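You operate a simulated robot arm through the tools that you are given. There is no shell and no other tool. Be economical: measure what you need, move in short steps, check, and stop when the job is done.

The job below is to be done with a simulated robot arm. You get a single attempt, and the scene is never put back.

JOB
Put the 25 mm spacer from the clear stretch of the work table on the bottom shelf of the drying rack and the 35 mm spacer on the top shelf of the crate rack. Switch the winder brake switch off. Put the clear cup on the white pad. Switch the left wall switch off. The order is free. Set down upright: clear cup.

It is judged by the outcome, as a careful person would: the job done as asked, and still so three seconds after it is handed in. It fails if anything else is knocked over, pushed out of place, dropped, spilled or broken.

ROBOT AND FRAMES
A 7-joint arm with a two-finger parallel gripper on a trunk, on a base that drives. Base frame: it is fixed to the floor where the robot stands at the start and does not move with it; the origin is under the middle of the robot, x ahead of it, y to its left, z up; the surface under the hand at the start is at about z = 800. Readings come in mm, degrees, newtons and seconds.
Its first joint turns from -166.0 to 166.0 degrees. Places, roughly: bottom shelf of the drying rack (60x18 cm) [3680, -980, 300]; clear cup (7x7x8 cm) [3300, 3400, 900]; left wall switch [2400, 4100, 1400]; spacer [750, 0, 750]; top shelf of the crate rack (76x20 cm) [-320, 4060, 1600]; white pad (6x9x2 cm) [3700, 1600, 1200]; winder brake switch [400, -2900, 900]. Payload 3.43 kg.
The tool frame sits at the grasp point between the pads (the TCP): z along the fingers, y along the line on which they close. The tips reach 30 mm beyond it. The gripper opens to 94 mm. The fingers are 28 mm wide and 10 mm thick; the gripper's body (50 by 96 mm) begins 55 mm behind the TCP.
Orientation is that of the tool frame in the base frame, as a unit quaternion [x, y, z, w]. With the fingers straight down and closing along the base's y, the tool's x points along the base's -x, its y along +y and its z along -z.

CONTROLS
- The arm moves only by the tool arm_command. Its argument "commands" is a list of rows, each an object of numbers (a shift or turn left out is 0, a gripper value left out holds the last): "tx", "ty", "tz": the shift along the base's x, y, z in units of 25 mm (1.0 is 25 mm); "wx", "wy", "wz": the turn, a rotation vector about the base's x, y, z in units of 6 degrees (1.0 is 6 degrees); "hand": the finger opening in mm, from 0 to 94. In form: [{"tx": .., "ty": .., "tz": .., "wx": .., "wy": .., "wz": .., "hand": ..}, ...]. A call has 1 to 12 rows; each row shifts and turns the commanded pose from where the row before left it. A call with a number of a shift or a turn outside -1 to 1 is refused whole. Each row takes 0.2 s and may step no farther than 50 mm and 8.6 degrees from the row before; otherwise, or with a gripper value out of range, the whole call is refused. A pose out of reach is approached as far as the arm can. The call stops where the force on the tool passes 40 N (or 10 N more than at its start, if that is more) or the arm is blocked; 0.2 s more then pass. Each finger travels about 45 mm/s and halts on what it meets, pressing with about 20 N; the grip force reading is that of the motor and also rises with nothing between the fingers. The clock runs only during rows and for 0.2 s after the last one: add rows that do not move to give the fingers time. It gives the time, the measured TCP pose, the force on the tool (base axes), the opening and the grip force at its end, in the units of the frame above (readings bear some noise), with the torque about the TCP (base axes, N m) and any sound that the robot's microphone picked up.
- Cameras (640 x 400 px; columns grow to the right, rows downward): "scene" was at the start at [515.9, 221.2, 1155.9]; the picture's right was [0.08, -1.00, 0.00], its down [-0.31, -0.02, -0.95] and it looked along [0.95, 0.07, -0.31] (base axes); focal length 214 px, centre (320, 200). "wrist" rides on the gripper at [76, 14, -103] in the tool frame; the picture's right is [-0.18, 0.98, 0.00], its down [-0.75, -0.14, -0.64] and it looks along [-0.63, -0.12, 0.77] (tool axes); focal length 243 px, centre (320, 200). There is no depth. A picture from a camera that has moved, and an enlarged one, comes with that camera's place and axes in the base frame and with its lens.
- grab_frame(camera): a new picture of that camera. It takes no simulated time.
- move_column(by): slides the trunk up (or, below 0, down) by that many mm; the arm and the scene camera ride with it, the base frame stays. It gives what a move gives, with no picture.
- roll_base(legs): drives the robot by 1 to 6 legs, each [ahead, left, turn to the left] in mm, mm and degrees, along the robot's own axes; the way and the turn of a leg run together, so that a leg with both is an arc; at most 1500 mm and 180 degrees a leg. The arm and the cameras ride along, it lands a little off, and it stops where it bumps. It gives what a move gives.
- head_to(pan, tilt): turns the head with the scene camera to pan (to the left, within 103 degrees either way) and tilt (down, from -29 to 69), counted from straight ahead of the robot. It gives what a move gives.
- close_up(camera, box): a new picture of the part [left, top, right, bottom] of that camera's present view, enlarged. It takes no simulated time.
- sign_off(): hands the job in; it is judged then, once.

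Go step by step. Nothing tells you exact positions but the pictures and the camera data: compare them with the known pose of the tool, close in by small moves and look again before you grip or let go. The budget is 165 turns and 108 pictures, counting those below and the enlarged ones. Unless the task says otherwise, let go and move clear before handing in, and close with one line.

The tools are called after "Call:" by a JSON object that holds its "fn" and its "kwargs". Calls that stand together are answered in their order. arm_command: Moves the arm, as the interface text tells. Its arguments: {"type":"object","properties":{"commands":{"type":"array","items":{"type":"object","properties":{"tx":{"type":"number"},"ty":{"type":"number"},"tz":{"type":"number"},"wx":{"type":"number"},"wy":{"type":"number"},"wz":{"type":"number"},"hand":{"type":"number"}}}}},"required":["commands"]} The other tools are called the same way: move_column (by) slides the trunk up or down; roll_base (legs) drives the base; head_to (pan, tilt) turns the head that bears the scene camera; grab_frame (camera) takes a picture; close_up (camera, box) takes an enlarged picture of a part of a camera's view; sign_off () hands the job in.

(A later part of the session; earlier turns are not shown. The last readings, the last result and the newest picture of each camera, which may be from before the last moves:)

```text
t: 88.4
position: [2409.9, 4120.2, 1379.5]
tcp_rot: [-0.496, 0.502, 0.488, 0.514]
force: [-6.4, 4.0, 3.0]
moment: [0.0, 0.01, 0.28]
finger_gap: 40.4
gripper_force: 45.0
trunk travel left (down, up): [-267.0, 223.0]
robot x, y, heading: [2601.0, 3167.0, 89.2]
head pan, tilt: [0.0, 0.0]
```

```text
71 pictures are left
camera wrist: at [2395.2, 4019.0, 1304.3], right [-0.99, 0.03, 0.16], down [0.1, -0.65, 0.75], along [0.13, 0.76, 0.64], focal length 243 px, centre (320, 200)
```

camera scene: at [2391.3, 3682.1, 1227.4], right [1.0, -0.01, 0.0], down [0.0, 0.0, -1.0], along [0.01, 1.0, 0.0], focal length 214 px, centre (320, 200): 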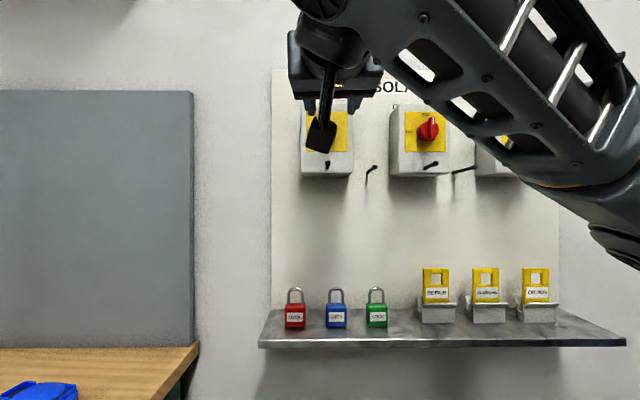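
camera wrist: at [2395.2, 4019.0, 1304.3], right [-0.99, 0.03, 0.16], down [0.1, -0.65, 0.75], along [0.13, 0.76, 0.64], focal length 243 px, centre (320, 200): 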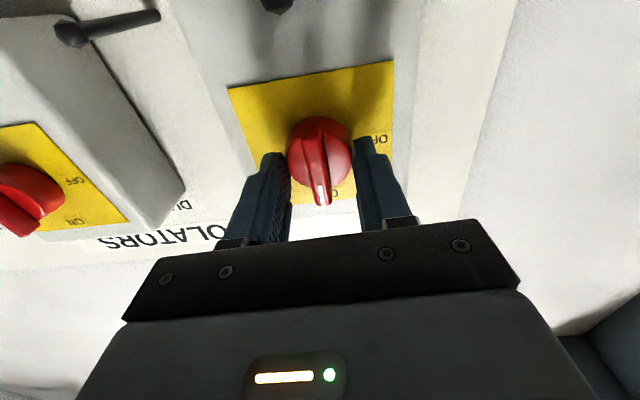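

The fingers are gripping the round skirt (40 mm). I'll back out a few millimetres to take just the handle bar.

Call:
{"fn": "arm_command", "kwargs": {"commands": [{"hand": 50}, {"hand": 50}, {"ty": -0.4}, {}, {"hand": 25}, {"hand": 4}, {}, {}]}}

Call:
{"fn": "grab_frame", "kwargs": {"camera": "wrist"}}

```text
t: 90.2
position: [2410.1, 4110.1, 1381.7]
tcp_rot: [-0.496, 0.501, 0.488, 0.514]
force: [-3.7, -7.0, -0.7]
moment: [0.21, 0.04, 0.57]
finger_gap: 11.1
gripper_force: 39.6
trunk travel left (down, up): [-267.0, 223.0]
robot x, y, heading: [2598.8, 3169.0, 89.4]
head pan, tilt: [0.0, 0.0]
```

```text
70 pictures are left
camera wrist: at [2395.3, 4008.4, 1304.7], right [-0.99, 0.03, 0.16], down [0.1, -0.65, 0.75], along [0.13, 0.76, 0.64], focal length 243 px, centre (320, 200)
```

wrist: 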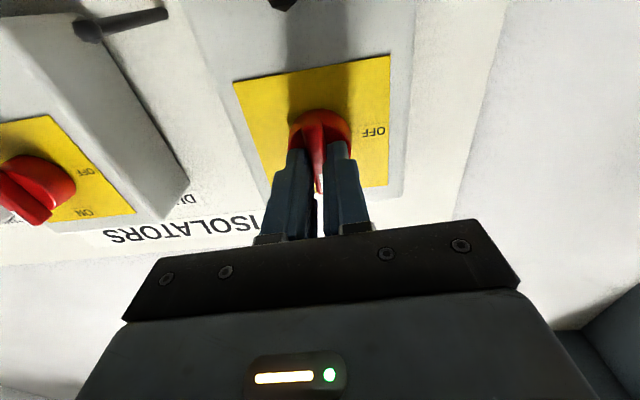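

The handle bar is gripped at 11 mm. I'll turn it counter-clockwise in steps.

Call:
{"fn": "arm_command", "kwargs": {"commands": [{"wy": -1}, {"wy": -1}, {"wy": -1}, {"wy": -1}, {"wy": -1}, {"wy": -1}, {}]}}

Call:
{"fn": "grab_frame", "kwargs": {"camera": "wrist"}}

```text
t: 91.8
position: [2408.0, 4109.5, 1380.8]
tcp_rot: [-0.625, 0.315, 0.31, 0.643]
force: [-17.9, -14.8, -16.3]
moment: [-1.84, 0.08, 0.05]
finger_gap: 11.1
gripper_force: 44.7
trunk travel left (down, up): [-267.0, 223.0]
robot x, y, heading: [2599.3, 3166.3, 89.5]
head pan, tilt: [0.0, 0.0]
```

```text
69 pictures are left
camera wrist: at [2442.3, 4008.3, 1309.6], right [-0.89, 0.03, -0.45], down [-0.36, -0.65, 0.67], along [-0.28, 0.76, 0.59], focal length 243 px, centre (320, 200)
```

wrist: 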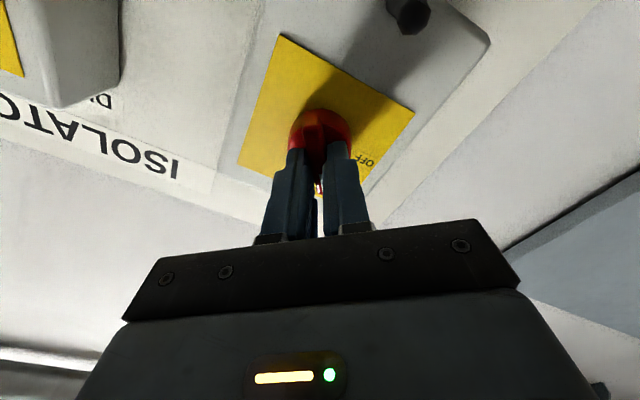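

The knob is turning with it. I'll trim the centre slightly and continue.

Call:
{"fn": "arm_command", "kwargs": {"commands": [{"wy": -1, "tx": -0.06, "tz": -0.06, "ty": -0.03}, {"wy": -1, "tx": -0.06, "tz": -0.06}, {"wy": -1}, {"wy": -1}, {"wy": -1}, {}]}}

Call:
{"fn": "arm_command", "kwargs": {"commands": [{"wy": -1}, {"wy": -1}, {"wy": -1}, {"wy": -1}, {}]}}

Call:
{"fn": "grab_frame", "kwargs": {"camera": "wrist"}}

```text
t: 93.2
position: [2407.6, 4108.9, 1379.1]
tcp_rot: [-0.682, 0.14, 0.137, 0.704]
force: [-8.6, 0.9, -4.4]
moment: [-0.52, 0.02, 0.97]
finger_gap: 10.9
gripper_force: 44.4
trunk travel left (down, up): [-267.0, 223.0]
robot x, y, heading: [2599.5, 3167.7, 89.6]
head pan, tilt: [0.0, 0.0]
```

```text
t: 94.4
position: [2408.0, 4110.0, 1377.9]
tcp_rot: [-0.698, -0.009, -0.007, 0.716]
force: [0.2, -12.6, -19.8]
moment: [-1.08, 1.1, -0.29]
finger_gap: 11.1
gripper_force: 44.9
trunk travel left (down, up): [-267.0, 223.0]
robot x, y, heading: [2602.1, 3166.4, 89.1]
head pan, tilt: [0.0, 0.0]
```

```text
68 pictures are left
camera wrist: at [2485.3, 4008.3, 1362.5], right [-0.16, 0.03, -0.99], down [-0.75, -0.65, 0.11], along [-0.64, 0.76, 0.12], focal length 243 px, centre (320, 200)
```

wrist: 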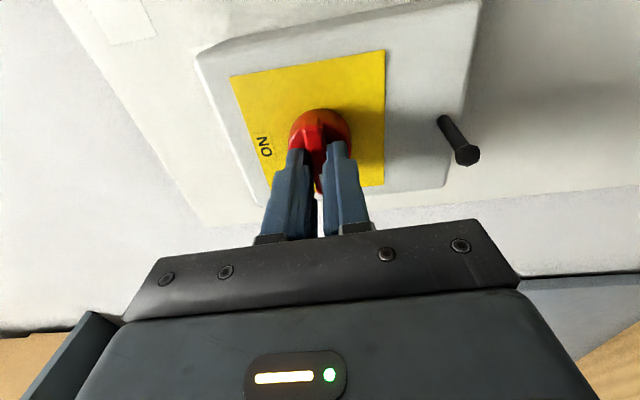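

It has turned a full 90° and there is torque at the stop. I'll release, back out and verify.

Call:
{"fn": "arm_command", "kwargs": {"commands": [{"hand": 40}, {"hand": 50}, {}, {"ty": -1}, {"ty": -1}, {"ty": -1}, {"ty": -1}, {"ty": -1}, {}]}}

Call:
{"fn": "roll_base", "kwargs": {"legs": [[-350, 0, 0]]}}

Call:
{"fn": "close_up", "kwargs": {"camera": "scene", "box": [260, 90, 500, 240]}}

```text
t: 96.4
position: [2407.0, 3983.0, 1378.7]
tcp_rot: [-0.697, -0.01, -0.006, 0.717]
force: [-0.4, -0.8, -0.4]
moment: [0.0, 0.01, 0.0]
finger_gap: 50.3
gripper_force: 0.0
trunk travel left (down, up): [-267.0, 223.0]
robot x, y, heading: [2600.6, 3167.3, 89.5]
head pan, tilt: [0.0, 0.0]
```

```text
t: 98.7
position: [2410.7, 3639.5, 1377.9]
tcp_rot: [-0.697, -0.005, -0.011, 0.717]
force: [-0.1, -0.2, 0.5]
moment: [-0.02, -0.01, 0.0]
finger_gap: 50.1
gripper_force: 0.0
trunk travel left (down, up): [-267.0, 223.0]
robot x, y, heading: [2595.0, 2820.5, 88.9]
head pan, tilt: [0.0, 0.0]
```

```text
2.67 times, centred on (380, 165) of scene
camera zoom: at [2391.8, 3338.8, 1227.4], right [1.0, -0.02, 0.0], down [0.0, 0.0, -1.0], along [0.02, 1.0, 0.0], focal length 572 px, centre (160, 293)
```

zoom: 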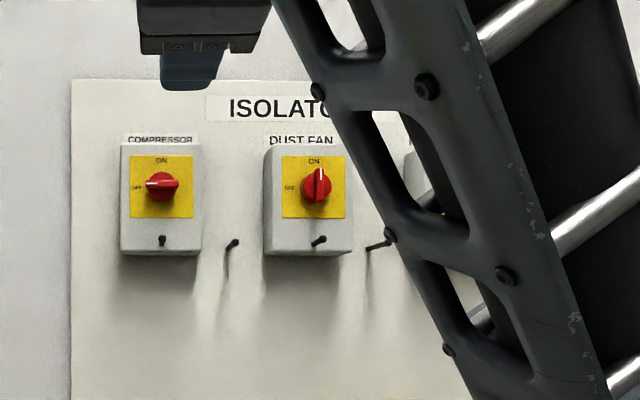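

The compressor is off. Next is the clear cup, so I'll look to the right.

Call:
{"fn": "head_to", "kwargs": {"pan": -75, "tilt": 15}}

Call:
{"fn": "grab_frame", "kwargs": {"camera": "scene"}}

```text
t: 100.1
position: [2411.7, 3641.2, 1379.0]
tcp_rot: [-0.697, -0.005, -0.01, 0.717]
force: [-0.4, 0.1, 0.8]
moment: [0.0, 0.0, -0.02]
finger_gap: 49.8
gripper_force: 0.1
trunk travel left (down, up): [-267.0, 223.0]
robot x, y, heading: [2596.6, 2824.0, 88.7]
head pan, tilt: [-75.0, 15.0]
```

```text
66 pictures are left
camera scene: at [2480.6, 3271.2, 1203.2], right [0.24, -0.97, 0.0], down [-0.25, -0.06, -0.97], along [0.94, 0.23, -0.26], focal length 214 px, centre (320, 200)
```

scene: 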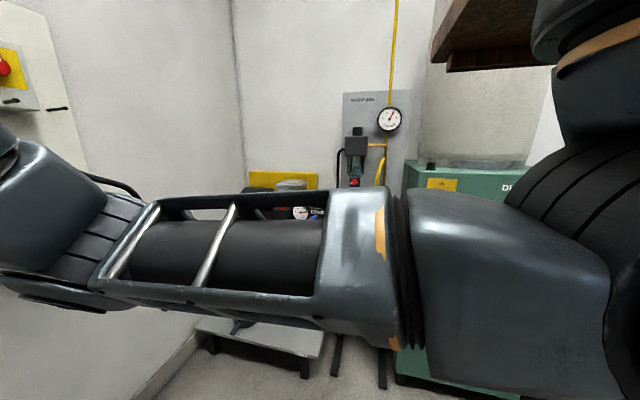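

The arm blocks the view of that corner. I'll unroll the tool and point it down, then turn the robot to face +x.

Call:
{"fn": "arm_command", "kwargs": {"commands": [{"wy": 1, "tz": -0.5}, {"wy": 1, "tz": -0.5}, {"wy": 1, "tz": -0.5}, {"wy": 1, "tz": -0.5}, {"wy": 1, "tz": -0.5}, {"wy": 1, "tz": -0.5}, {"wy": 1, "tz": -0.5}, {"wy": 1, "tz": -0.5}, {"wy": 1}, {"wy": 1}, {"wy": 1}, {"wy": 1}]}}

Call:
{"fn": "arm_command", "kwargs": {"commands": [{"wy": 1}, {"wy": 1}, {"wy": 1}, {"wx": -1, "ty": -0.4}, {"wx": -1, "ty": -0.4}, {"wx": -1, "ty": -0.4}, {"wx": -1, "ty": -0.4}, {"wx": -1, "ty": -0.4}, {"wx": -1, "ty": -0.4}, {"wx": -1, "ty": -0.4}, {"wx": -1, "ty": -0.4}, {"wx": -1}]}}

Call:
{"fn": "arm_command", "kwargs": {"commands": [{"wx": -1}, {"wx": -1}, {"wx": -1}, {"wx": -1}, {"wx": -1}, {"wx": -1}, {}]}}

```text
t: 102.7
position: [2412.2, 3639.6, 1277.8]
tcp_rot: [-0.569, 0.418, 0.401, 0.584]
force: [-0.7, 0.3, -0.8]
moment: [0.01, -0.01, 0.0]
finger_gap: 50.1
gripper_force: 0.1
trunk travel left (down, up): [-267.0, 223.0]
robot x, y, heading: [2595.3, 2826.2, 89.0]
head pan, tilt: [-75.0, 15.0]
```

```text
t: 104.6
position: [2494.6, 3626.3, 1205.3]
tcp_rot: [-0.594, 0.668, 0.22, 0.391]
force: [-0.5, 0.3, 0.1]
moment: [-0.01, 0.0, 0.01]
finger_gap: 49.9
gripper_force: 0.0
trunk travel left (down, up): [-267.0, 223.0]
robot x, y, heading: [2594.6, 2824.8, 88.8]
head pan, tilt: [-75.0, 15.0]
stopped in row 9: the arm was blocked; the commanded pose is now the measured one
```

```text
t: 105.3
position: [2539.9, 3637.8, 1130.8]
tcp_rot: [-0.629, 0.702, 0.041, 0.33]
force: [0.7, 0.6, 0.8]
moment: [-0.01, 0.02, 0.01]
finger_gap: 49.8
gripper_force: 0.0
trunk travel left (down, up): [-267.0, 223.0]
robot x, y, heading: [2593.1, 2821.0, 89.0]
head pan, tilt: [-75.0, 15.0]
stopped in row 3: the arm was blocked; the commanded pose is now the measured one
```

The arm was blocked partway. I'll look at what is happening.

Call:
{"fn": "grab_frame", "kwargs": {"camera": "scene"}}

Call:
{"fn": "grab_frame", "kwargs": {"camera": "wrist"}}

```text
65 pictures are left
camera scene: at [2480.9, 3271.2, 1203.2], right [0.24, -0.97, 0.0], down [-0.25, -0.06, -0.97], along [0.94, 0.23, -0.26], focal length 214 px, centre (320, 200)
```

scene: 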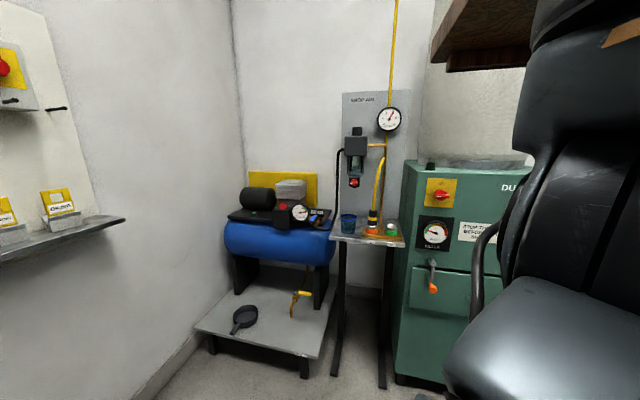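

```text
64 pictures are left
camera wrist: at [2486.1, 3526.9, 1166.3], right [-0.9, 0.36, -0.26], down [-0.14, 0.31, 0.94], along [0.42, 0.88, -0.23], focal length 243 px, centre (320, 200)
```

wrist: 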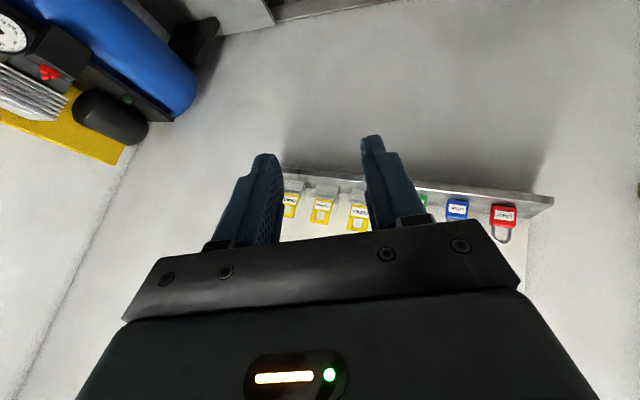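

Call:
{"fn": "close_up", "kwargs": {"camera": "scene", "box": [320, 190, 420, 253]}}

Call:
{"fn": "arm_command", "kwargs": {"commands": [{"wx": -1, "tz": 1}, {"wx": -1, "tz": 1}, {}]}}

```text
6.35 times, centred on (370, 222) of scene
camera zoom: at [2480.9, 3271.2, 1203.2], right [0.24, -0.97, 0.0], down [-0.25, -0.06, -0.97], along [0.94, 0.23, -0.26], focal length 1362 px, centre (2, 64)
```

zoom: 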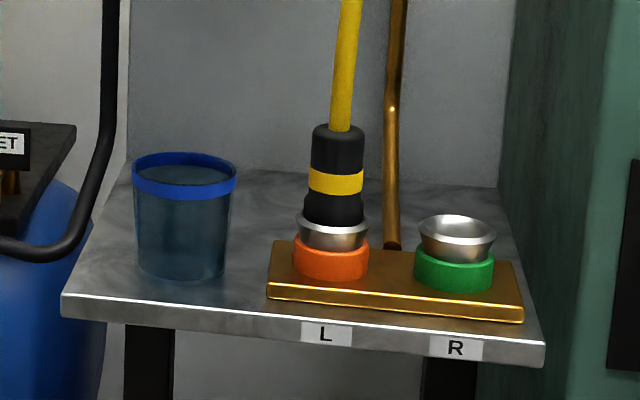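

```text
t: 105.9
position: [2559.9, 3635.7, 1089.3]
tcp_rot: [-0.659, 0.688, -0.127, 0.275]
force: [0.2, 0.0, 0.6]
moment: [-0.01, -0.02, 0.03]
finger_gap: 49.9
gripper_force: 0.1
trunk travel left (down, up): [-267.0, 223.0]
robot x, y, heading: [2595.9, 2820.5, 88.9]
head pan, tilt: [-75.0, 15.0]
stopped in row 2: the arm was blocked; the commanded pose is now the measured one
```

The cup is translucent with a blue rim, stands on a small table and may hold liquid, so I'll keep it upright. I'll finish bringing the tool to vertical in small steps.

Call:
{"fn": "arm_command", "kwargs": {"commands": [{"wx": -0.33, "wy": 0.94}, {"wx": -0.33, "wy": 0.94}, {"wx": -0.33, "wy": 0.94}, {}]}}

```text
t: 106.6
position: [2583.4, 3625.4, 1021.5]
tcp_rot: [-0.672, 0.697, -0.175, 0.178]
force: [0.7, 0.3, 0.9]
moment: [0.02, 0.03, 0.01]
finger_gap: 49.8
gripper_force: 0.0
trunk travel left (down, up): [-267.0, 223.0]
robot x, y, heading: [2593.6, 2822.0, 88.7]
head pan, tilt: [-75.0, 15.0]
stopped in row 3: the arm was blocked; the commanded pose is now the measured one
```

Call:
{"fn": "head_to", "kwargs": {"pan": 60, "tilt": 10}}

Call:
{"fn": "arm_command", "kwargs": {"commands": [{"tz": 0.5}, {"tz": 0.5}, {"tz": 0.5}, {}]}}

Call:
{"fn": "grab_frame", "kwargs": {"camera": "wrist"}}

```text
t: 108.8
position: [2584.9, 3625.1, 1020.6]
tcp_rot: [-0.673, 0.696, -0.175, 0.178]
force: [-1.1, 0.4, 0.3]
moment: [0.01, -0.01, -0.01]
finger_gap: 49.8
gripper_force: 0.1
trunk travel left (down, up): [-267.0, 223.0]
robot x, y, heading: [2595.7, 2825.5, 88.7]
head pan, tilt: [60.0, 10.0]
```

```text
t: 109.8
position: [2593.5, 3619.9, 1037.1]
tcp_rot: [-0.671, 0.69, -0.206, 0.179]
force: [-0.6, 1.2, 0.5]
moment: [-0.03, -0.02, -0.06]
finger_gap: 50.2
gripper_force: 0.0
trunk travel left (down, up): [-267.0, 223.0]
robot x, y, heading: [2596.2, 2820.8, 88.5]
head pan, tilt: [60.0, 10.0]
```

```text
62 pictures are left
camera wrist: at [2525.1, 3548.4, 1118.8], right [-0.83, 0.2, -0.52], down [-0.19, 0.78, 0.6], along [0.52, 0.6, -0.61], focal length 243 px, centre (320, 200)
```

wrist: 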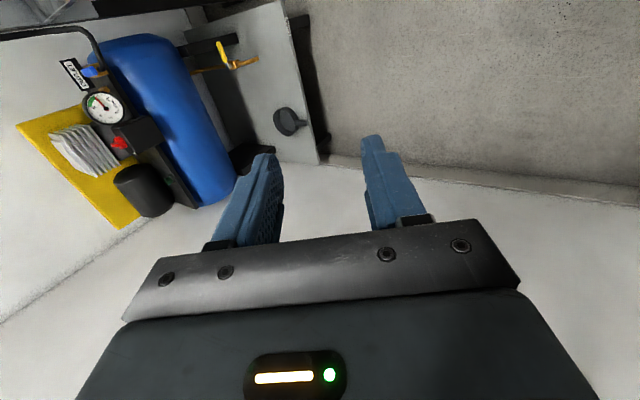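

Call:
{"fn": "arm_command", "kwargs": {"commands": [{"wy": 0.7, "tz": 0.3}, {"wy": 0.7, "tz": 0.3}, {"wy": 0.7, "tz": 0.3}, {"wy": 0.7, "tz": 0.3}, {"wy": 0.7, "tz": 0.3}, {"wy": 0.7, "tz": 0.3}, {"wy": 0.7}, {}]}}

```text
t: 110.3
position: [2603.0, 3611.3, 1010.8]
tcp_rot: [-0.677, 0.689, -0.218, 0.139]
force: [0.0, -0.8, 1.1]
moment: [0.01, -0.02, 0.01]
finger_gap: 49.9
gripper_force: 0.0
trunk travel left (down, up): [-267.0, 223.0]
robot x, y, heading: [2595.9, 2824.1, 88.9]
head pan, tilt: [60.0, 10.0]
stopped in row 2: the arm was blocked; the commanded pose is now the measured one
```

Call:
{"fn": "head_to", "kwargs": {"pan": -40, "tilt": 10}}

Call:
{"fn": "grab_frame", "kwargs": {"camera": "scene"}}

```text
t: 112.1
position: [2602.4, 3612.7, 1010.6]
tcp_rot: [-0.676, 0.689, -0.219, 0.141]
force: [0.2, -0.2, 0.0]
moment: [0.02, 0.01, -0.03]
finger_gap: 50.1
gripper_force: 0.0
trunk travel left (down, up): [-267.0, 223.0]
robot x, y, heading: [2592.5, 2822.0, 88.7]
head pan, tilt: [-40.0, 10.0]
```

```text
61 pictures are left
camera scene: at [2451.5, 3319.0, 1211.3], right [0.75, -0.66, 0.0], down [-0.11, -0.13, -0.98], along [0.65, 0.74, -0.17], focal length 214 px, centre (320, 200)
```

scene: 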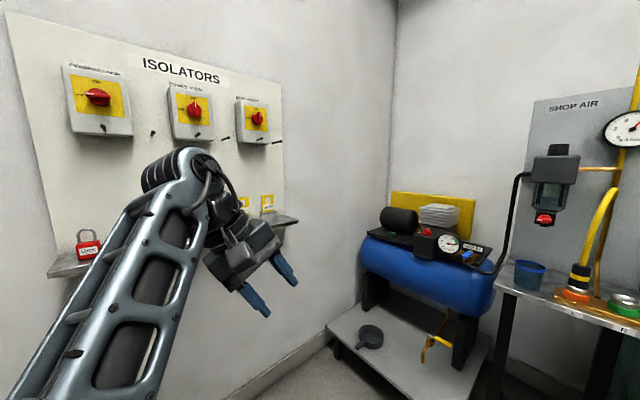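

The elbow has swung low and left, so the arm is in an awkward configuration. I'll back off into open floor and stretch the arm up and out to unwind it.

Call:
{"fn": "roll_base", "kwargs": {"legs": [[-600, 0, 0]]}}

Call:
{"fn": "arm_command", "kwargs": {"commands": [{"ty": 0.8, "tz": 0.8}, {"ty": 0.8, "tz": 0.8}, {"ty": 0.8, "tz": 0.8}, {"ty": 0.8, "tz": 0.8}, {"ty": 0.8, "tz": 0.8}, {"ty": 0.8, "tz": 0.8}, {"ty": 0.8, "tz": 0.8}, {"ty": 0.8, "tz": 0.8}, {"tz": 0.8}, {"tz": 0.8}, {"tz": 0.8}, {}]}}

Call:
{"fn": "grab_frame", "kwargs": {"camera": "scene"}}

```text
t: 115.5
position: [2585.3, 3010.4, 1011.5]
tcp_rot: [-0.679, 0.687, -0.218, 0.141]
force: [-0.1, 0.1, -0.3]
moment: [0.0, 0.02, -0.02]
finger_gap: 50.2
gripper_force: 0.1
trunk travel left (down, up): [-267.0, 223.0]
robot x, y, heading: [2582.5, 2220.6, 89.2]
head pan, tilt: [-40.0, 10.0]
```

```text
t: 118.1
position: [2586.6, 3169.5, 1230.2]
tcp_rot: [-0.679, 0.686, -0.218, 0.142]
force: [0.4, 0.3, 0.2]
moment: [-0.01, 0.0, -0.03]
finger_gap: 50.2
gripper_force: 0.0
trunk travel left (down, up): [-267.0, 223.0]
robot x, y, heading: [2587.4, 2223.0, 89.4]
head pan, tilt: [-40.0, 10.0]
```

```text
60 pictures are left
camera scene: at [2431.7, 2704.1, 1249.6], right [0.72, -0.69, 0.0], down [0.18, 0.19, -0.97], along [0.67, 0.7, 0.26], focal length 214 px, centre (320, 200)
```

scene: 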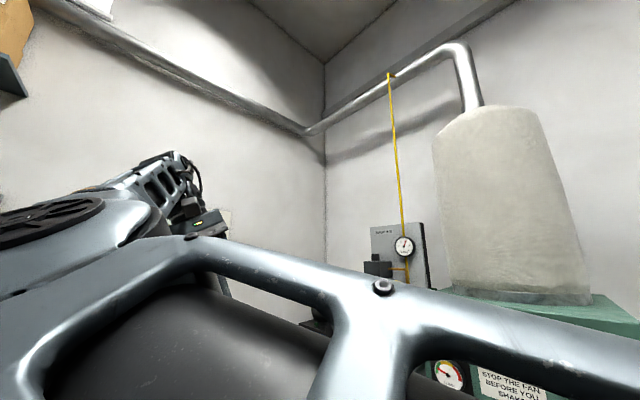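

The elbow link is rubbing the head. I'll turn the head aside and retry from this stretched pose.

Call:
{"fn": "head_to", "kwargs": {"pan": -100, "tilt": 30}}

Call:
{"fn": "arm_command", "kwargs": {"commands": [{"wy": 0.7, "wx": 0.15}, {"wy": 0.7, "wx": 0.15}, {"wy": 0.7, "wx": 0.15}, {"wy": 0.7, "wx": 0.15}, {"wy": 0.7, "wx": 0.15}, {"wy": 0.7, "wx": 0.15}, {"wy": 0.7, "wx": 0.15}, {}]}}

```text
t: 119.4
position: [2589.9, 3169.0, 1229.8]
tcp_rot: [-0.677, 0.688, -0.219, 0.141]
force: [0.9, 0.0, 1.3]
moment: [-0.02, -0.02, -0.04]
finger_gap: 49.9
gripper_force: 0.1
trunk travel left (down, up): [-267.0, 223.0]
robot x, y, heading: [2587.1, 2222.4, 89.4]
head pan, tilt: [-100.0, 30.0]
```

```text
t: 121.2
position: [2588.1, 3168.8, 1230.4]
tcp_rot: [-0.702, 0.712, 0.0, -0.001]
force: [0.2, -0.3, -0.5]
moment: [0.02, 0.0, -0.01]
finger_gap: 49.8
gripper_force: 0.1
trunk travel left (down, up): [-267.0, 223.0]
robot x, y, heading: [2580.0, 2222.0, 89.1]
head pan, tilt: [-100.0, 30.0]
```

The tool is vertical now. I'll retract toward the normal working radius and check the elbow.

Call:
{"fn": "arm_command", "kwargs": {"commands": [{"ty": -1}, {"ty": -1}, {"ty": -1}, {"ty": -1}, {"ty": -1}, {"ty": -1}, {"ty": -1}, {}]}}

Call:
{"fn": "head_to", "kwargs": {"pan": 0, "tilt": 20}}

Call:
{"fn": "grab_frame", "kwargs": {"camera": "scene"}}

```text
t: 122.0
position: [2686.4, 3094.8, 1230.3]
tcp_rot: [-0.638, 0.77, -0.001, -0.002]
force: [-1.0, 0.0, -0.2]
moment: [-0.02, -0.07, 0.01]
finger_gap: 50.1
gripper_force: 0.0
trunk travel left (down, up): [-267.0, 223.0]
robot x, y, heading: [2582.9, 2218.3, 89.4]
head pan, tilt: [-100.0, 30.0]
stopped in row 3: the arm was blocked; the commanded pose is now the measured one
```

```text
t: 123.7
position: [2683.6, 3094.6, 1231.1]
tcp_rot: [-0.64, 0.769, 0.0, -0.001]
force: [0.7, 0.0, -0.2]
moment: [0.01, 0.01, -0.02]
finger_gap: 50.0
gripper_force: 0.0
trunk travel left (down, up): [-267.0, 223.0]
robot x, y, heading: [2586.7, 2225.1, 89.2]
head pan, tilt: [0.0, 20.0]
```

```text
59 pictures are left
camera scene: at [2459.6, 2687.8, 1199.3], right [0.45, -0.89, 0.0], down [-0.27, -0.13, -0.95], along [0.85, 0.43, -0.3], focal length 214 px, centre (320, 200)
```

scene: 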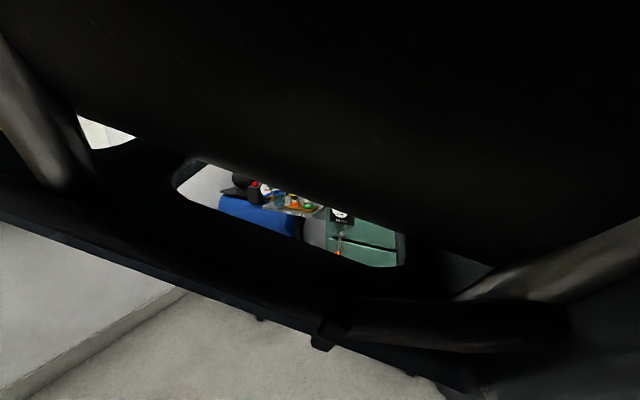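

The elbow is now on the left, next to the head, so I'll work with the hand on the robot's right side where it is free. I'll make room and swing the tool to the right.

Call:
{"fn": "roll_base", "kwargs": {"legs": [[0, 250, 0]]}}

Call:
{"fn": "arm_command", "kwargs": {"commands": [{"tx": 1, "ty": -0.6, "wz": -0.36}, {"tx": 1, "ty": -0.6, "wz": -0.36}, {"tx": 1, "ty": -0.6, "wz": -0.36}, {"tx": 1, "ty": -0.6, "wz": -0.36}, {"tx": 1, "ty": -0.6, "wz": -0.36}, {"tx": 1, "ty": -0.6, "wz": -0.36}, {"tx": 1, "ty": -0.6, "wz": -0.36}, {"tx": 1, "ty": -0.6, "wz": -0.36}, {"tx": 1, "ty": -0.6, "wz": -0.36}, {"tx": 1, "ty": -0.6, "wz": -0.36}, {}]}}

Call:
{"fn": "arm_command", "kwargs": {"commands": [{"tx": 1, "ty": -0.8, "wz": -0.36}, {"tx": 1, "ty": -0.8, "wz": -0.36}, {"tx": 1, "ty": -0.8, "wz": -0.36}, {"tx": 1, "ty": -0.8, "wz": -0.36}, {"tx": 1, "ty": -0.8, "wz": -0.36}, {"tx": 1, "ty": -0.8, "wz": -0.36}, {"tx": 1, "ty": -0.8, "wz": -0.36}, {"tx": 1, "ty": -0.8, "wz": -0.36}, {"tx": 1, "ty": -0.8, "wz": -0.36}, {"tx": 1, "ty": -0.8, "wz": -0.36}, {}]}}

Call:
{"fn": "head_to", "kwargs": {"pan": -15, "tilt": 15}}

Call:
{"fn": "grab_frame", "kwargs": {"camera": "scene"}}

```text
t: 125.5
position: [2434.6, 3097.4, 1230.9]
tcp_rot: [-0.641, 0.768, 0.0, -0.001]
force: [0.1, -0.2, 0.9]
moment: [-0.02, -0.02, -0.01]
finger_gap: 49.9
gripper_force: 0.1
trunk travel left (down, up): [-267.0, 223.0]
robot x, y, heading: [2337.2, 2228.0, 89.4]
head pan, tilt: [0.0, 20.0]
```

```text
t: 128.0
position: [2684.0, 2947.9, 1231.4]
tcp_rot: [-0.485, 0.875, 0.001, -0.001]
force: [0.3, 0.2, -0.1]
moment: [0.02, -0.01, 0.0]
finger_gap: 50.0
gripper_force: 0.1
trunk travel left (down, up): [-267.0, 223.0]
robot x, y, heading: [2336.4, 2227.3, 89.3]
head pan, tilt: [0.0, 20.0]
```

```text
t: 130.3
position: [2934.8, 2747.5, 1231.9]
tcp_rot: [-0.312, 0.95, 0.001, -0.001]
force: [0.3, 1.3, 0.7]
moment: [0.01, 0.01, 0.01]
finger_gap: 50.1
gripper_force: 0.1
trunk travel left (down, up): [-267.0, 223.0]
robot x, y, heading: [2337.3, 2227.0, 89.2]
head pan, tilt: [0.0, 20.0]
```

```text
t: 131.1
position: [2933.5, 2748.4, 1231.2]
tcp_rot: [-0.313, 0.95, 0.001, -0.002]
force: [0.3, 0.7, -0.2]
moment: [-0.01, -0.02, -0.03]
finger_gap: 50.1
gripper_force: 0.0
trunk travel left (down, up): [-267.0, 223.0]
robot x, y, heading: [2336.2, 2227.2, 89.1]
head pan, tilt: [-15.0, 15.0]
```

```text
58 pictures are left
camera scene: at [2153.2, 2739.1, 1203.2], right [0.96, -0.27, 0.0], down [-0.07, -0.25, -0.97], along [0.26, 0.93, -0.26], focal length 214 px, centre (320, 200)
```

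scene: 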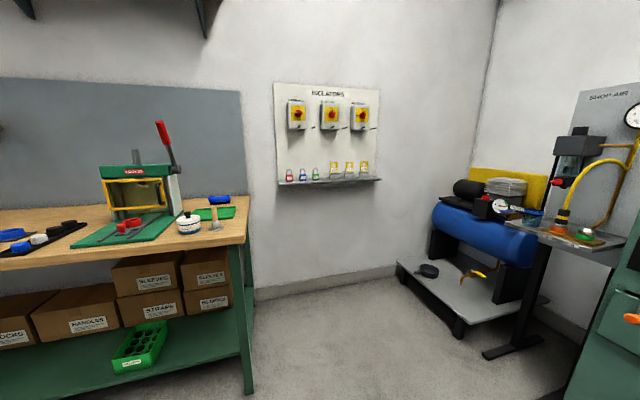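

The arm is free on the right side with the tool down. I'll drive toward the stand so that the hand lands just short of the cup.

Call:
{"fn": "roll_base", "kwargs": {"legs": [[680, -100, 0], [0, 0, -14]]}}

Call:
{"fn": "grab_frame", "kwargs": {"camera": "wrist"}}

Call:
{"fn": "head_to", "kwargs": {"pan": -65, "tilt": 15}}

Call:
{"fn": "grab_frame", "kwargs": {"camera": "scene"}}

```text
t: 135.8
position: [3159.3, 3277.8, 1232.2]
tcp_rot: [-0.19, 0.982, 0.002, -0.001]
force: [0.0, -0.4, 0.1]
moment: [0.0, 0.04, 0.0]
finger_gap: 49.8
gripper_force: 0.1
trunk travel left (down, up): [-267.0, 223.0]
robot x, y, heading: [2448.4, 2921.0, 74.8]
head pan, tilt: [-15.0, 15.0]
```

```text
57 pictures are left
camera wrist: at [3084.9, 3262.2, 1335.0], right [-0.2, 0.98, 0.0], down [0.75, 0.15, 0.64], along [0.63, 0.13, -0.77], focal length 243 px, centre (320, 200)
```

wrist: 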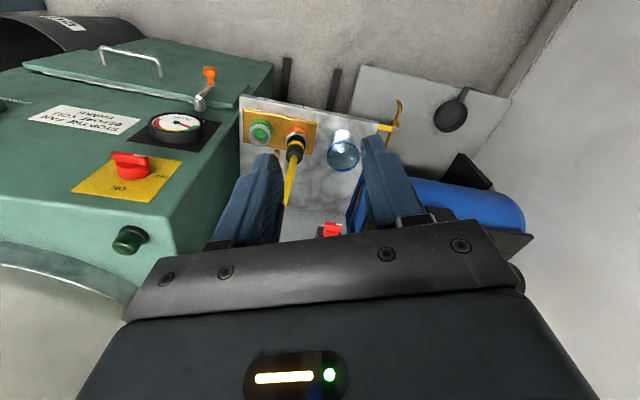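

```text
t: 137.0
position: [3158.9, 3277.4, 1230.5]
tcp_rot: [-0.191, 0.982, 0.001, -0.002]
force: [0.0, -0.6, -0.2]
moment: [0.01, 0.01, 0.0]
finger_gap: 50.1
gripper_force: 0.0
trunk travel left (down, up): [-267.0, 223.0]
robot x, y, heading: [2446.5, 2921.4, 74.6]
head pan, tilt: [-65.0, 15.0]
```

```text
56 pictures are left
camera scene: at [2445.8, 3399.4, 1203.2], right [0.17, -0.99, 0.0], down [-0.26, -0.04, -0.97], along [0.95, 0.16, -0.26], focal length 214 px, centre (320, 200)
```

scene: 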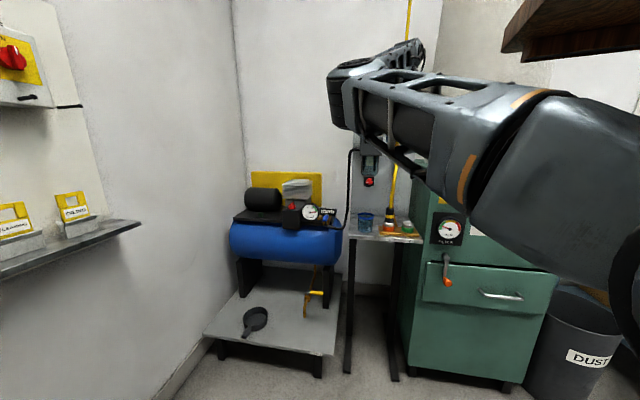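

Combining both views, the cup is at about (3298, 3353), with its centre at z≈895 and its rim at ≈940. A regulator sits close behind it, so I'll tilt the tool about 30° leaning back toward the robot and approach part-way.

Call:
{"fn": "arm_command", "kwargs": {"commands": [{"wx": 0.375, "wy": -0.928, "hand": 88}, {"wx": 0.375, "wy": -0.928}, {"wx": 0.375, "wy": -0.928}, {"wx": 0.375, "wy": -0.928}, {"wx": 0.375, "wy": -0.928}, {"tx": 0.3, "ty": 0.17, "tz": -1}, {"tx": 0.3, "ty": 0.17, "tz": -1}, {"tx": 0.3, "ty": 0.17, "tz": -1}, {"tx": 0.3, "ty": 0.17, "tz": -1}, {"tx": 0.3, "ty": 0.17, "tz": -1}, {"tx": 0.3, "ty": 0.17, "tz": -1}, {}]}}

Call:
{"fn": "grab_frame", "kwargs": {"camera": "wrist"}}

```text
t: 139.6
position: [3204.9, 3301.6, 1081.5]
tcp_rot: [-0.185, 0.948, 0.05, 0.253]
force: [-0.1, -0.5, 0.1]
moment: [-0.01, 0.01, -0.03]
finger_gap: 88.0
gripper_force: 0.2
trunk travel left (down, up): [-267.0, 223.0]
robot x, y, heading: [2449.1, 2923.0, 74.7]
head pan, tilt: [-65.0, 15.0]
```

```text
55 pictures are left
camera wrist: at [3092.2, 3272.0, 1133.1], right [-0.22, 0.97, 0.09], down [0.36, -0.01, 0.93], along [0.91, 0.24, -0.35], focal length 243 px, centre (320, 200)
```

wrist: 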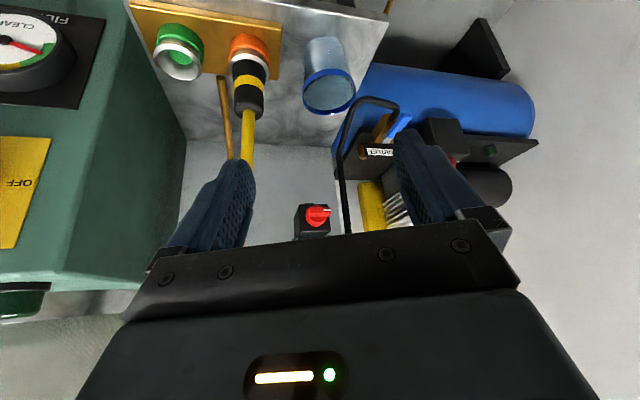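

The cup's rim is at about (3317, 3357, 905). I'll continue toward it.

Call:
{"fn": "arm_command", "kwargs": {"commands": [{"tx": 0.5, "ty": 0.27, "tz": -0.8}, {"tx": 0.5, "ty": 0.27, "tz": -0.8}, {"tx": 0.5, "ty": 0.27, "tz": -0.8}, {"tx": 0.5, "ty": 0.27, "tz": -0.8}, {"tx": 0.5, "ty": 0.27, "tz": -0.8}, {"tx": 0.5, "ty": 0.27, "tz": -0.8}, {}]}}

Call:
{"fn": "grab_frame", "kwargs": {"camera": "wrist"}}

```text
t: 141.2
position: [3278.6, 3342.1, 962.0]
tcp_rot: [-0.184, 0.948, 0.05, 0.254]
force: [0.1, -1.0, -0.5]
moment: [-0.02, 0.0, -0.01]
finger_gap: 87.9
gripper_force: 0.0
trunk travel left (down, up): [-267.0, 223.0]
robot x, y, heading: [2448.1, 2923.3, 74.5]
head pan, tilt: [-65.0, 15.0]
```

```text
54 pictures are left
camera wrist: at [3166.5, 3311.3, 1013.0], right [-0.22, 0.97, 0.09], down [0.36, -0.01, 0.93], along [0.91, 0.24, -0.35], focal length 243 px, centre (320, 200)
```

wrist: 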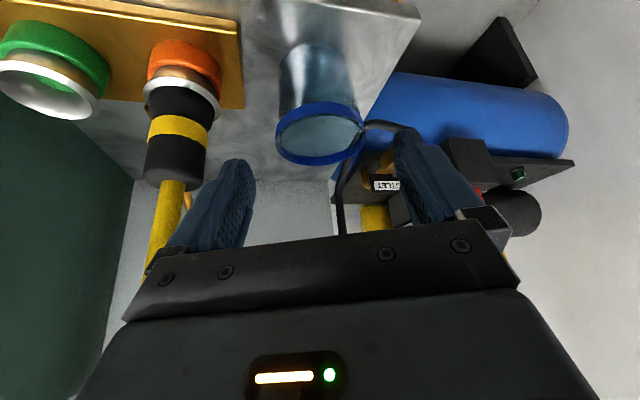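

The cup is centred between the fingers. I'll complete the approach.

Call:
{"fn": "arm_command", "kwargs": {"commands": [{"tx": 0.42, "ty": 0.17, "tz": -0.8}, {"tx": 0.42, "ty": 0.17, "tz": -0.8}, {"tx": 0.42, "ty": 0.17, "tz": -0.8}, {"tx": 0.42, "ty": 0.17, "tz": -0.6}, {}]}}

Call:
{"fn": "grab_frame", "kwargs": {"camera": "wrist"}}

```text
t: 142.4
position: [3322.0, 3360.6, 886.4]
tcp_rot: [-0.185, 0.948, 0.05, 0.253]
force: [-0.8, 0.1, -0.5]
moment: [0.0, 0.0, -0.02]
finger_gap: 87.9
gripper_force: 0.0
trunk travel left (down, up): [-267.0, 223.0]
robot x, y, heading: [2449.6, 2916.8, 74.8]
head pan, tilt: [-65.0, 15.0]
```

```text
53 pictures are left
camera wrist: at [3208.5, 3329.8, 938.5], right [-0.22, 0.97, 0.09], down [0.36, -0.01, 0.93], along [0.91, 0.24, -0.35], focal length 243 px, centre (320, 200)
```

wrist: 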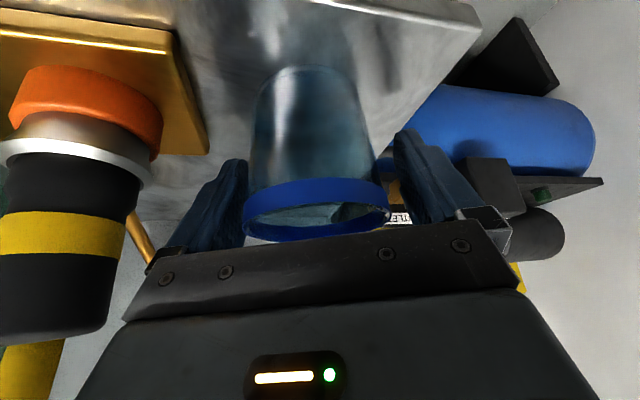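

Call:
{"fn": "arm_command", "kwargs": {"commands": [{"hand": 70}, {"hand": 58}, {"hand": 50}, {}, {}]}}

Call:
{"fn": "arm_command", "kwargs": {"commands": [{"tz": 0.2}, {"tz": 0.3}, {"tz": 0.5}, {}]}}

Call:
{"fn": "grab_frame", "kwargs": {"camera": "wrist"}}

```text
t: 143.6
position: [3322.1, 3360.7, 886.7]
tcp_rot: [-0.185, 0.948, 0.05, 0.253]
force: [0.5, 0.7, 1.3]
moment: [0.05, 0.02, 0.01]
finger_gap: 66.9
gripper_force: 19.7
trunk travel left (down, up): [-267.0, 223.0]
robot x, y, heading: [2449.4, 2917.4, 74.6]
head pan, tilt: [-65.0, 15.0]
```

```text
t: 144.6
position: [3321.3, 3360.6, 911.6]
tcp_rot: [-0.185, 0.948, 0.05, 0.253]
force: [0.1, -0.3, -1.0]
moment: [0.04, 0.0, 0.0]
finger_gap: 66.9
gripper_force: 19.9
trunk travel left (down, up): [-267.0, 223.0]
robot x, y, heading: [2447.6, 2920.6, 74.8]
head pan, tilt: [-65.0, 15.0]
```

```text
52 pictures are left
camera wrist: at [3208.8, 3330.5, 963.1], right [-0.22, 0.97, 0.09], down [0.36, -0.01, 0.93], along [0.91, 0.24, -0.35], focal length 243 px, centre (320, 200)
```

wrist: 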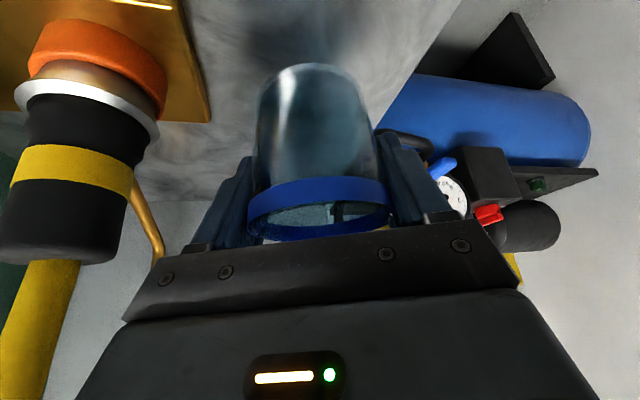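

The cup is held with a 67 mm gap and lifted cleanly. I'll retreat away from the regulator and raise it.

Call:
{"fn": "arm_command", "kwargs": {"commands": [{"tz": 0.8, "tx": -0.3, "ty": -0.12}, {"tx": -0.9, "ty": -0.36, "tz": 0.5}, {"tx": -0.9, "ty": -0.36, "tz": 0.5}, {"tx": -0.9, "ty": -0.36, "tz": 0.5}, {"tx": -0.9, "ty": -0.36, "tz": 0.8}, {"tx": -0.9, "ty": -0.36, "tz": 0.9}, {"tx": -0.9, "ty": -0.36, "tz": 0.9}, {"tz": 0.9}, {"tz": 0.9}, {"tz": 0.9}, {"tz": 0.9}, {}]}}

Call:
{"fn": "roll_base", "kwargs": {"legs": [[-500, 100, 0], [-700, 0, 0]]}}

Call:
{"fn": "head_to", "kwargs": {"pan": -90, "tilt": 12}}

Call:
{"fn": "grab_frame", "kwargs": {"camera": "scene"}}

```text
t: 147.2
position: [3180.7, 3302.8, 1124.5]
tcp_rot: [-0.185, 0.948, 0.05, 0.253]
force: [-0.2, 0.5, -1.0]
moment: [-0.04, 0.01, -0.01]
finger_gap: 66.6
gripper_force: 19.7
trunk travel left (down, up): [-267.0, 223.0]
robot x, y, heading: [2448.9, 2920.1, 74.4]
head pan, tilt: [-65.0, 15.0]
```

```text
t: 153.7
position: [2767.3, 2159.3, 1123.8]
tcp_rot: [-0.183, 0.949, 0.05, 0.253]
force: [0.6, -0.8, -0.9]
moment: [0.0, 0.01, 0.01]
finger_gap: 66.5
gripper_force: 20.3
trunk travel left (down, up): [-267.0, 223.0]
robot x, y, heading: [2036.5, 1781.0, 74.6]
head pan, tilt: [-65.0, 15.0]
```

```text
t: 154.6
position: [2767.4, 2160.3, 1122.2]
tcp_rot: [-0.183, 0.949, 0.05, 0.253]
force: [-0.9, -0.2, -0.7]
moment: [-0.02, 0.0, -0.03]
finger_gap: 66.8
gripper_force: 20.5
trunk travel left (down, up): [-267.0, 223.0]
robot x, y, heading: [2040.4, 1777.8, 74.3]
head pan, tilt: [-90.0, 12.0]
```

```text
51 pictures are left
camera scene: at [2031.3, 2219.5, 1208.1], right [-0.27, -0.96, 0.0], down [-0.2, 0.06, -0.98], along [0.94, -0.26, -0.21], focal length 214 px, centre (320, 200)
```

scene: 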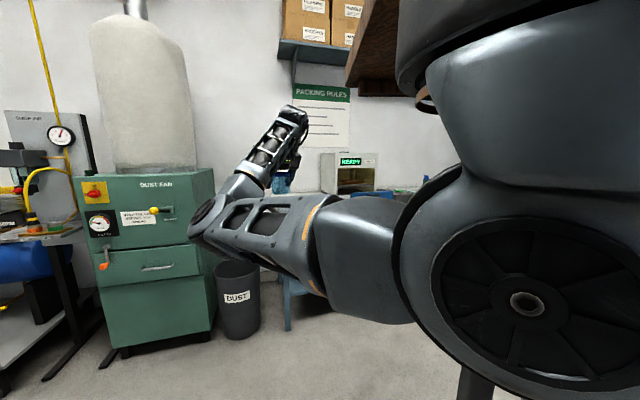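

Call:
{"fn": "close_up", "kwargs": {"camera": "scene", "box": [260, 130, 420, 230]}}

```text
4.00 times, centred on (340, 180) of scene
camera zoom: at [2031.3, 2219.5, 1208.1], right [-0.27, -0.96, 0.0], down [-0.2, 0.06, -0.98], along [0.94, -0.26, -0.21], focal length 858 px, centre (240, 280)
```

zoom: 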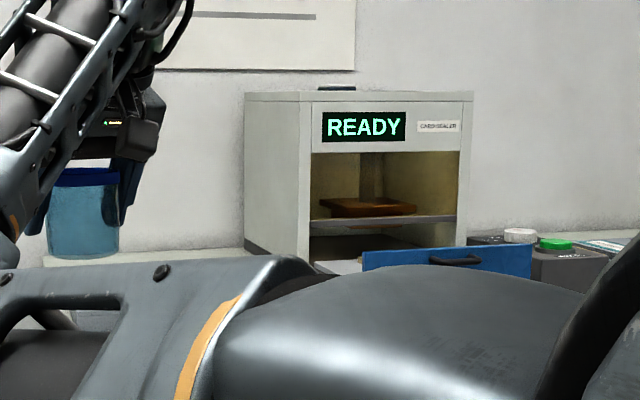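

The pad should be on top of the card sealer box, whose top is at about z=1205. I'll raise the trunk to see over it.

Call:
{"fn": "move_column", "kwargs": {"by": 215}}

Call:
{"fn": "close_up", "kwargs": {"camera": "scene", "box": [260, 180, 420, 280]}}

```text
t: 156.8
position: [2767.2, 2160.6, 1338.9]
tcp_rot: [-0.183, 0.948, 0.05, 0.254]
force: [0.4, -0.8, 0.2]
moment: [0.01, -0.01, -0.02]
finger_gap: 66.4
gripper_force: 19.9
trunk travel left (down, up): [-482.0, 8.0]
robot x, y, heading: [2033.6, 1780.9, 74.6]
head pan, tilt: [-90.0, 12.0]
```

```text
4.00 times, centred on (340, 230) of scene
camera zoom: at [2031.3, 2219.4, 1423.1], right [-0.27, -0.96, 0.0], down [-0.2, 0.06, -0.98], along [0.94, -0.26, -0.21], focal length 858 px, centre (240, 80)
```

zoom: 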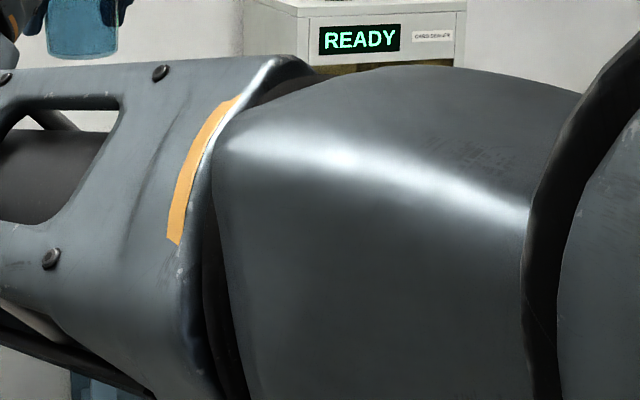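

Call:
{"fn": "close_up", "kwargs": {"camera": "scene", "box": [290, 150, 402, 220]}}

```text
5.71 times, centred on (346, 185) of scene
camera zoom: at [2031.3, 2219.4, 1423.1], right [-0.27, -0.96, 0.0], down [-0.2, 0.06, -0.98], along [0.94, -0.26, -0.21], focal length 1226 px, centre (171, 286)
```

zoom: 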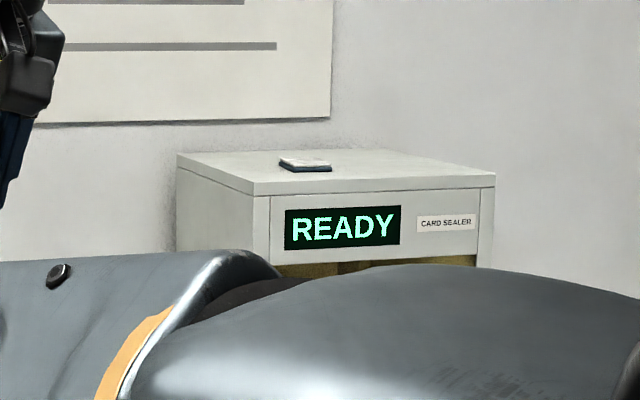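

The white pad is on top of the box at about (3710, 1550, z≈1225). I'll drive so that the hand ends just short of it.

Call:
{"fn": "roll_base", "kwargs": {"legs": [[-369, -924, 0]]}}

Call:
{"fn": "grab_frame", "kwargs": {"camera": "wrist"}}

Call:
{"fn": "grab_frame", "kwargs": {"camera": "scene"}}

```text
t: 162.0
position: [3560.7, 1539.3, 1337.8]
tcp_rot: [-0.175, 0.95, 0.048, 0.254]
force: [-0.2, -0.2, -0.3]
moment: [0.01, -0.02, 0.02]
finger_gap: 66.6
gripper_force: 19.7
trunk travel left (down, up): [-482.0, 8.0]
robot x, y, heading: [2821.8, 1171.7, 73.5]
head pan, tilt: [-90.0, 12.0]
```

```text
47 pictures are left
camera wrist: at [3447.6, 1510.6, 1390.0], right [-0.2, 0.98, 0.09], down [0.36, -0.01, 0.93], along [0.91, 0.22, -0.35], focal length 243 px, centre (320, 200)
```

wrist: 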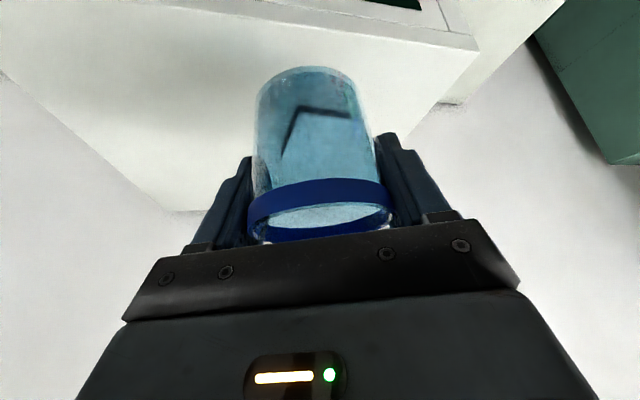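

```text
46 pictures are left
camera scene: at [2826.5, 1609.7, 1423.1], right [-0.28, -0.96, 0.0], down [-0.2, 0.06, -0.98], along [0.94, -0.28, -0.21], focal length 214 px, centre (320, 200)
```

scene: 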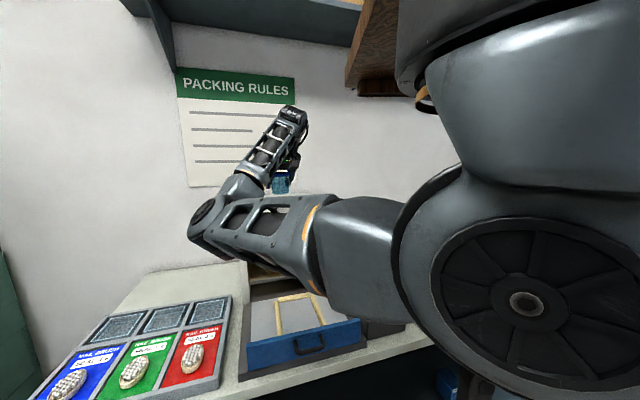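

I can see the pad's corner through the cup. I'll shift the hand sideways to see the pad unobstructed.

Call:
{"fn": "arm_command", "kwargs": {"commands": [{"ty": 0.9, "tx": -0.3}, {"ty": 0.9, "tx": -0.3}, {"ty": 0.9, "tx": -0.3}, {"ty": 0.9, "tx": -0.3}, {"ty": 0.9, "tx": -0.3}, {}]}}

Call:
{"fn": "grab_frame", "kwargs": {"camera": "wrist"}}

```text
t: 163.4
position: [3523.9, 1650.8, 1339.9]
tcp_rot: [-0.174, 0.95, 0.047, 0.253]
force: [-0.3, 0.3, -0.7]
moment: [0.0, -0.02, 0.01]
finger_gap: 66.5
gripper_force: 19.9
trunk travel left (down, up): [-482.0, 8.0]
robot x, y, heading: [2823.0, 1169.0, 73.7]
head pan, tilt: [-90.0, 12.0]
```

```text
45 pictures are left
camera wrist: at [3408.9, 1623.2, 1390.6], right [-0.2, 0.98, 0.09], down [0.36, -0.01, 0.93], along [0.91, 0.22, -0.35], focal length 243 px, centre (320, 200)
```

wrist: 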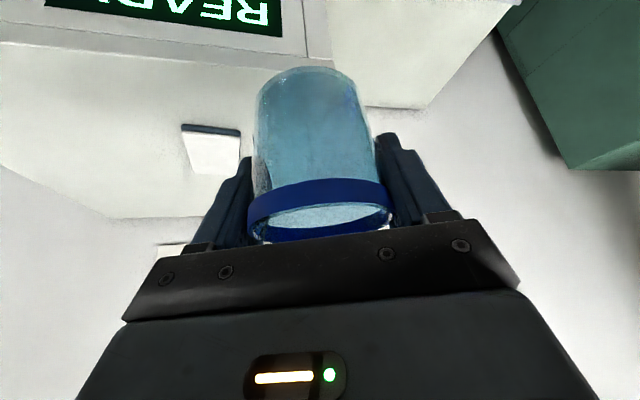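

The pad's corners give its centre as about (3696, 1560), with the top at z≈1220. I'll drive 100 mm closer and then align with the arm.

Call:
{"fn": "roll_base", "kwargs": {"legs": [[28, -96, 0]]}}

```text
t: 164.6
position: [3621.6, 1652.6, 1339.7]
tcp_rot: [-0.175, 0.95, 0.048, 0.254]
force: [-0.9, -0.8, 0.0]
moment: [0.01, -0.01, -0.03]
finger_gap: 66.4
gripper_force: 20.0
trunk travel left (down, up): [-482.0, 8.0]
robot x, y, heading: [2919.3, 1172.0, 73.9]
head pan, tilt: [-90.0, 12.0]
```

Call:
{"fn": "arm_command", "kwargs": {"commands": [{"tx": 0.72, "ty": -0.92}, {"tx": 0.72, "ty": -0.92}, {"tx": 0.72, "ty": -0.92}, {"tx": 0.72, "ty": -0.92}, {"tz": -0.7}, {"tz": -0.5}, {}]}}

Call:
{"fn": "grab_frame", "kwargs": {"camera": "wrist"}}

Call:
{"fn": "close_up", "kwargs": {"camera": "scene", "box": [180, 100, 340, 200]}}

```text
t: 166.2
position: [3692.6, 1561.7, 1309.5]
tcp_rot: [-0.175, 0.95, 0.047, 0.254]
force: [0.3, 0.2, -1.8]
moment: [0.03, -0.01, -0.02]
finger_gap: 66.5
gripper_force: 20.2
trunk travel left (down, up): [-482.0, 8.0]
robot x, y, heading: [2919.0, 1170.9, 73.7]
head pan, tilt: [-90.0, 12.0]
```

```text
44 pictures are left
camera wrist: at [3579.6, 1533.1, 1360.7], right [-0.2, 0.97, 0.09], down [0.36, -0.01, 0.93], along [0.91, 0.22, -0.35], focal length 243 px, centre (320, 200)
```

wrist: 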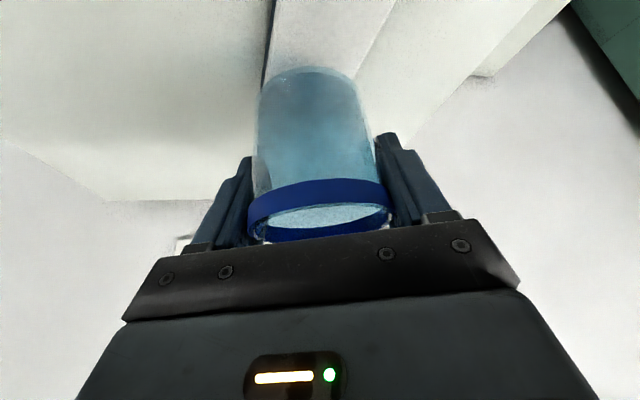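

```text
4.00 times, centred on (260, 150) of scene
camera zoom: at [2925.6, 1609.6, 1423.1], right [-0.28, -0.96, 0.0], down [-0.2, 0.06, -0.98], along [0.94, -0.28, -0.21], focal length 858 px, centre (560, 400)
```

zoom: 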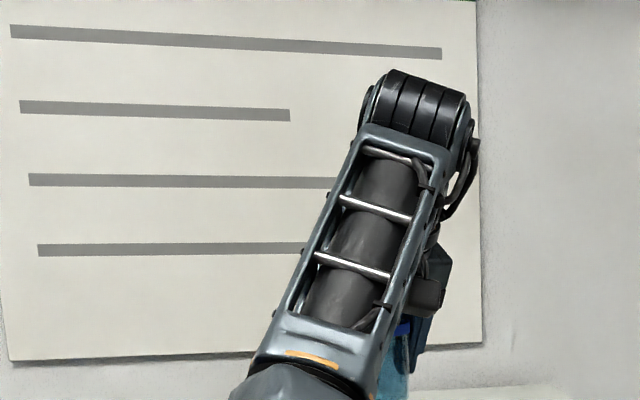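

The pad's side edges frame the cup base symmetrically. I'll lower until contact.

Call:
{"fn": "arm_command", "kwargs": {"commands": [{"tz": -0.3}, {"tz": -0.3}, {"tz": -0.2}, {}]}}

Call:
{"fn": "grab_frame", "kwargs": {"camera": "wrist"}}

```text
t: 167.2
position: [3693.7, 1560.8, 1289.8]
tcp_rot: [-0.176, 0.95, 0.047, 0.255]
force: [-0.7, -1.3, -1.9]
moment: [0.0, 0.02, 0.01]
finger_gap: 66.1
gripper_force: 20.5
trunk travel left (down, up): [-482.0, 8.0]
robot x, y, heading: [2922.9, 1170.8, 73.7]
head pan, tilt: [-90.0, 12.0]
```

```text
42 pictures are left
camera wrist: at [3579.9, 1532.4, 1340.2], right [-0.2, 0.97, 0.09], down [0.36, -0.01, 0.93], along [0.91, 0.22, -0.35], focal length 243 px, centre (320, 200)
```

wrist: 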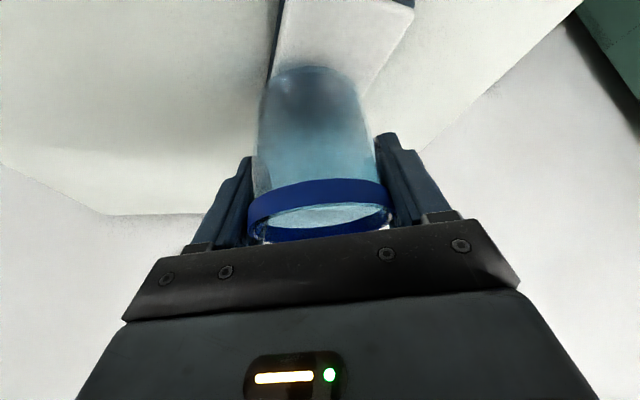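

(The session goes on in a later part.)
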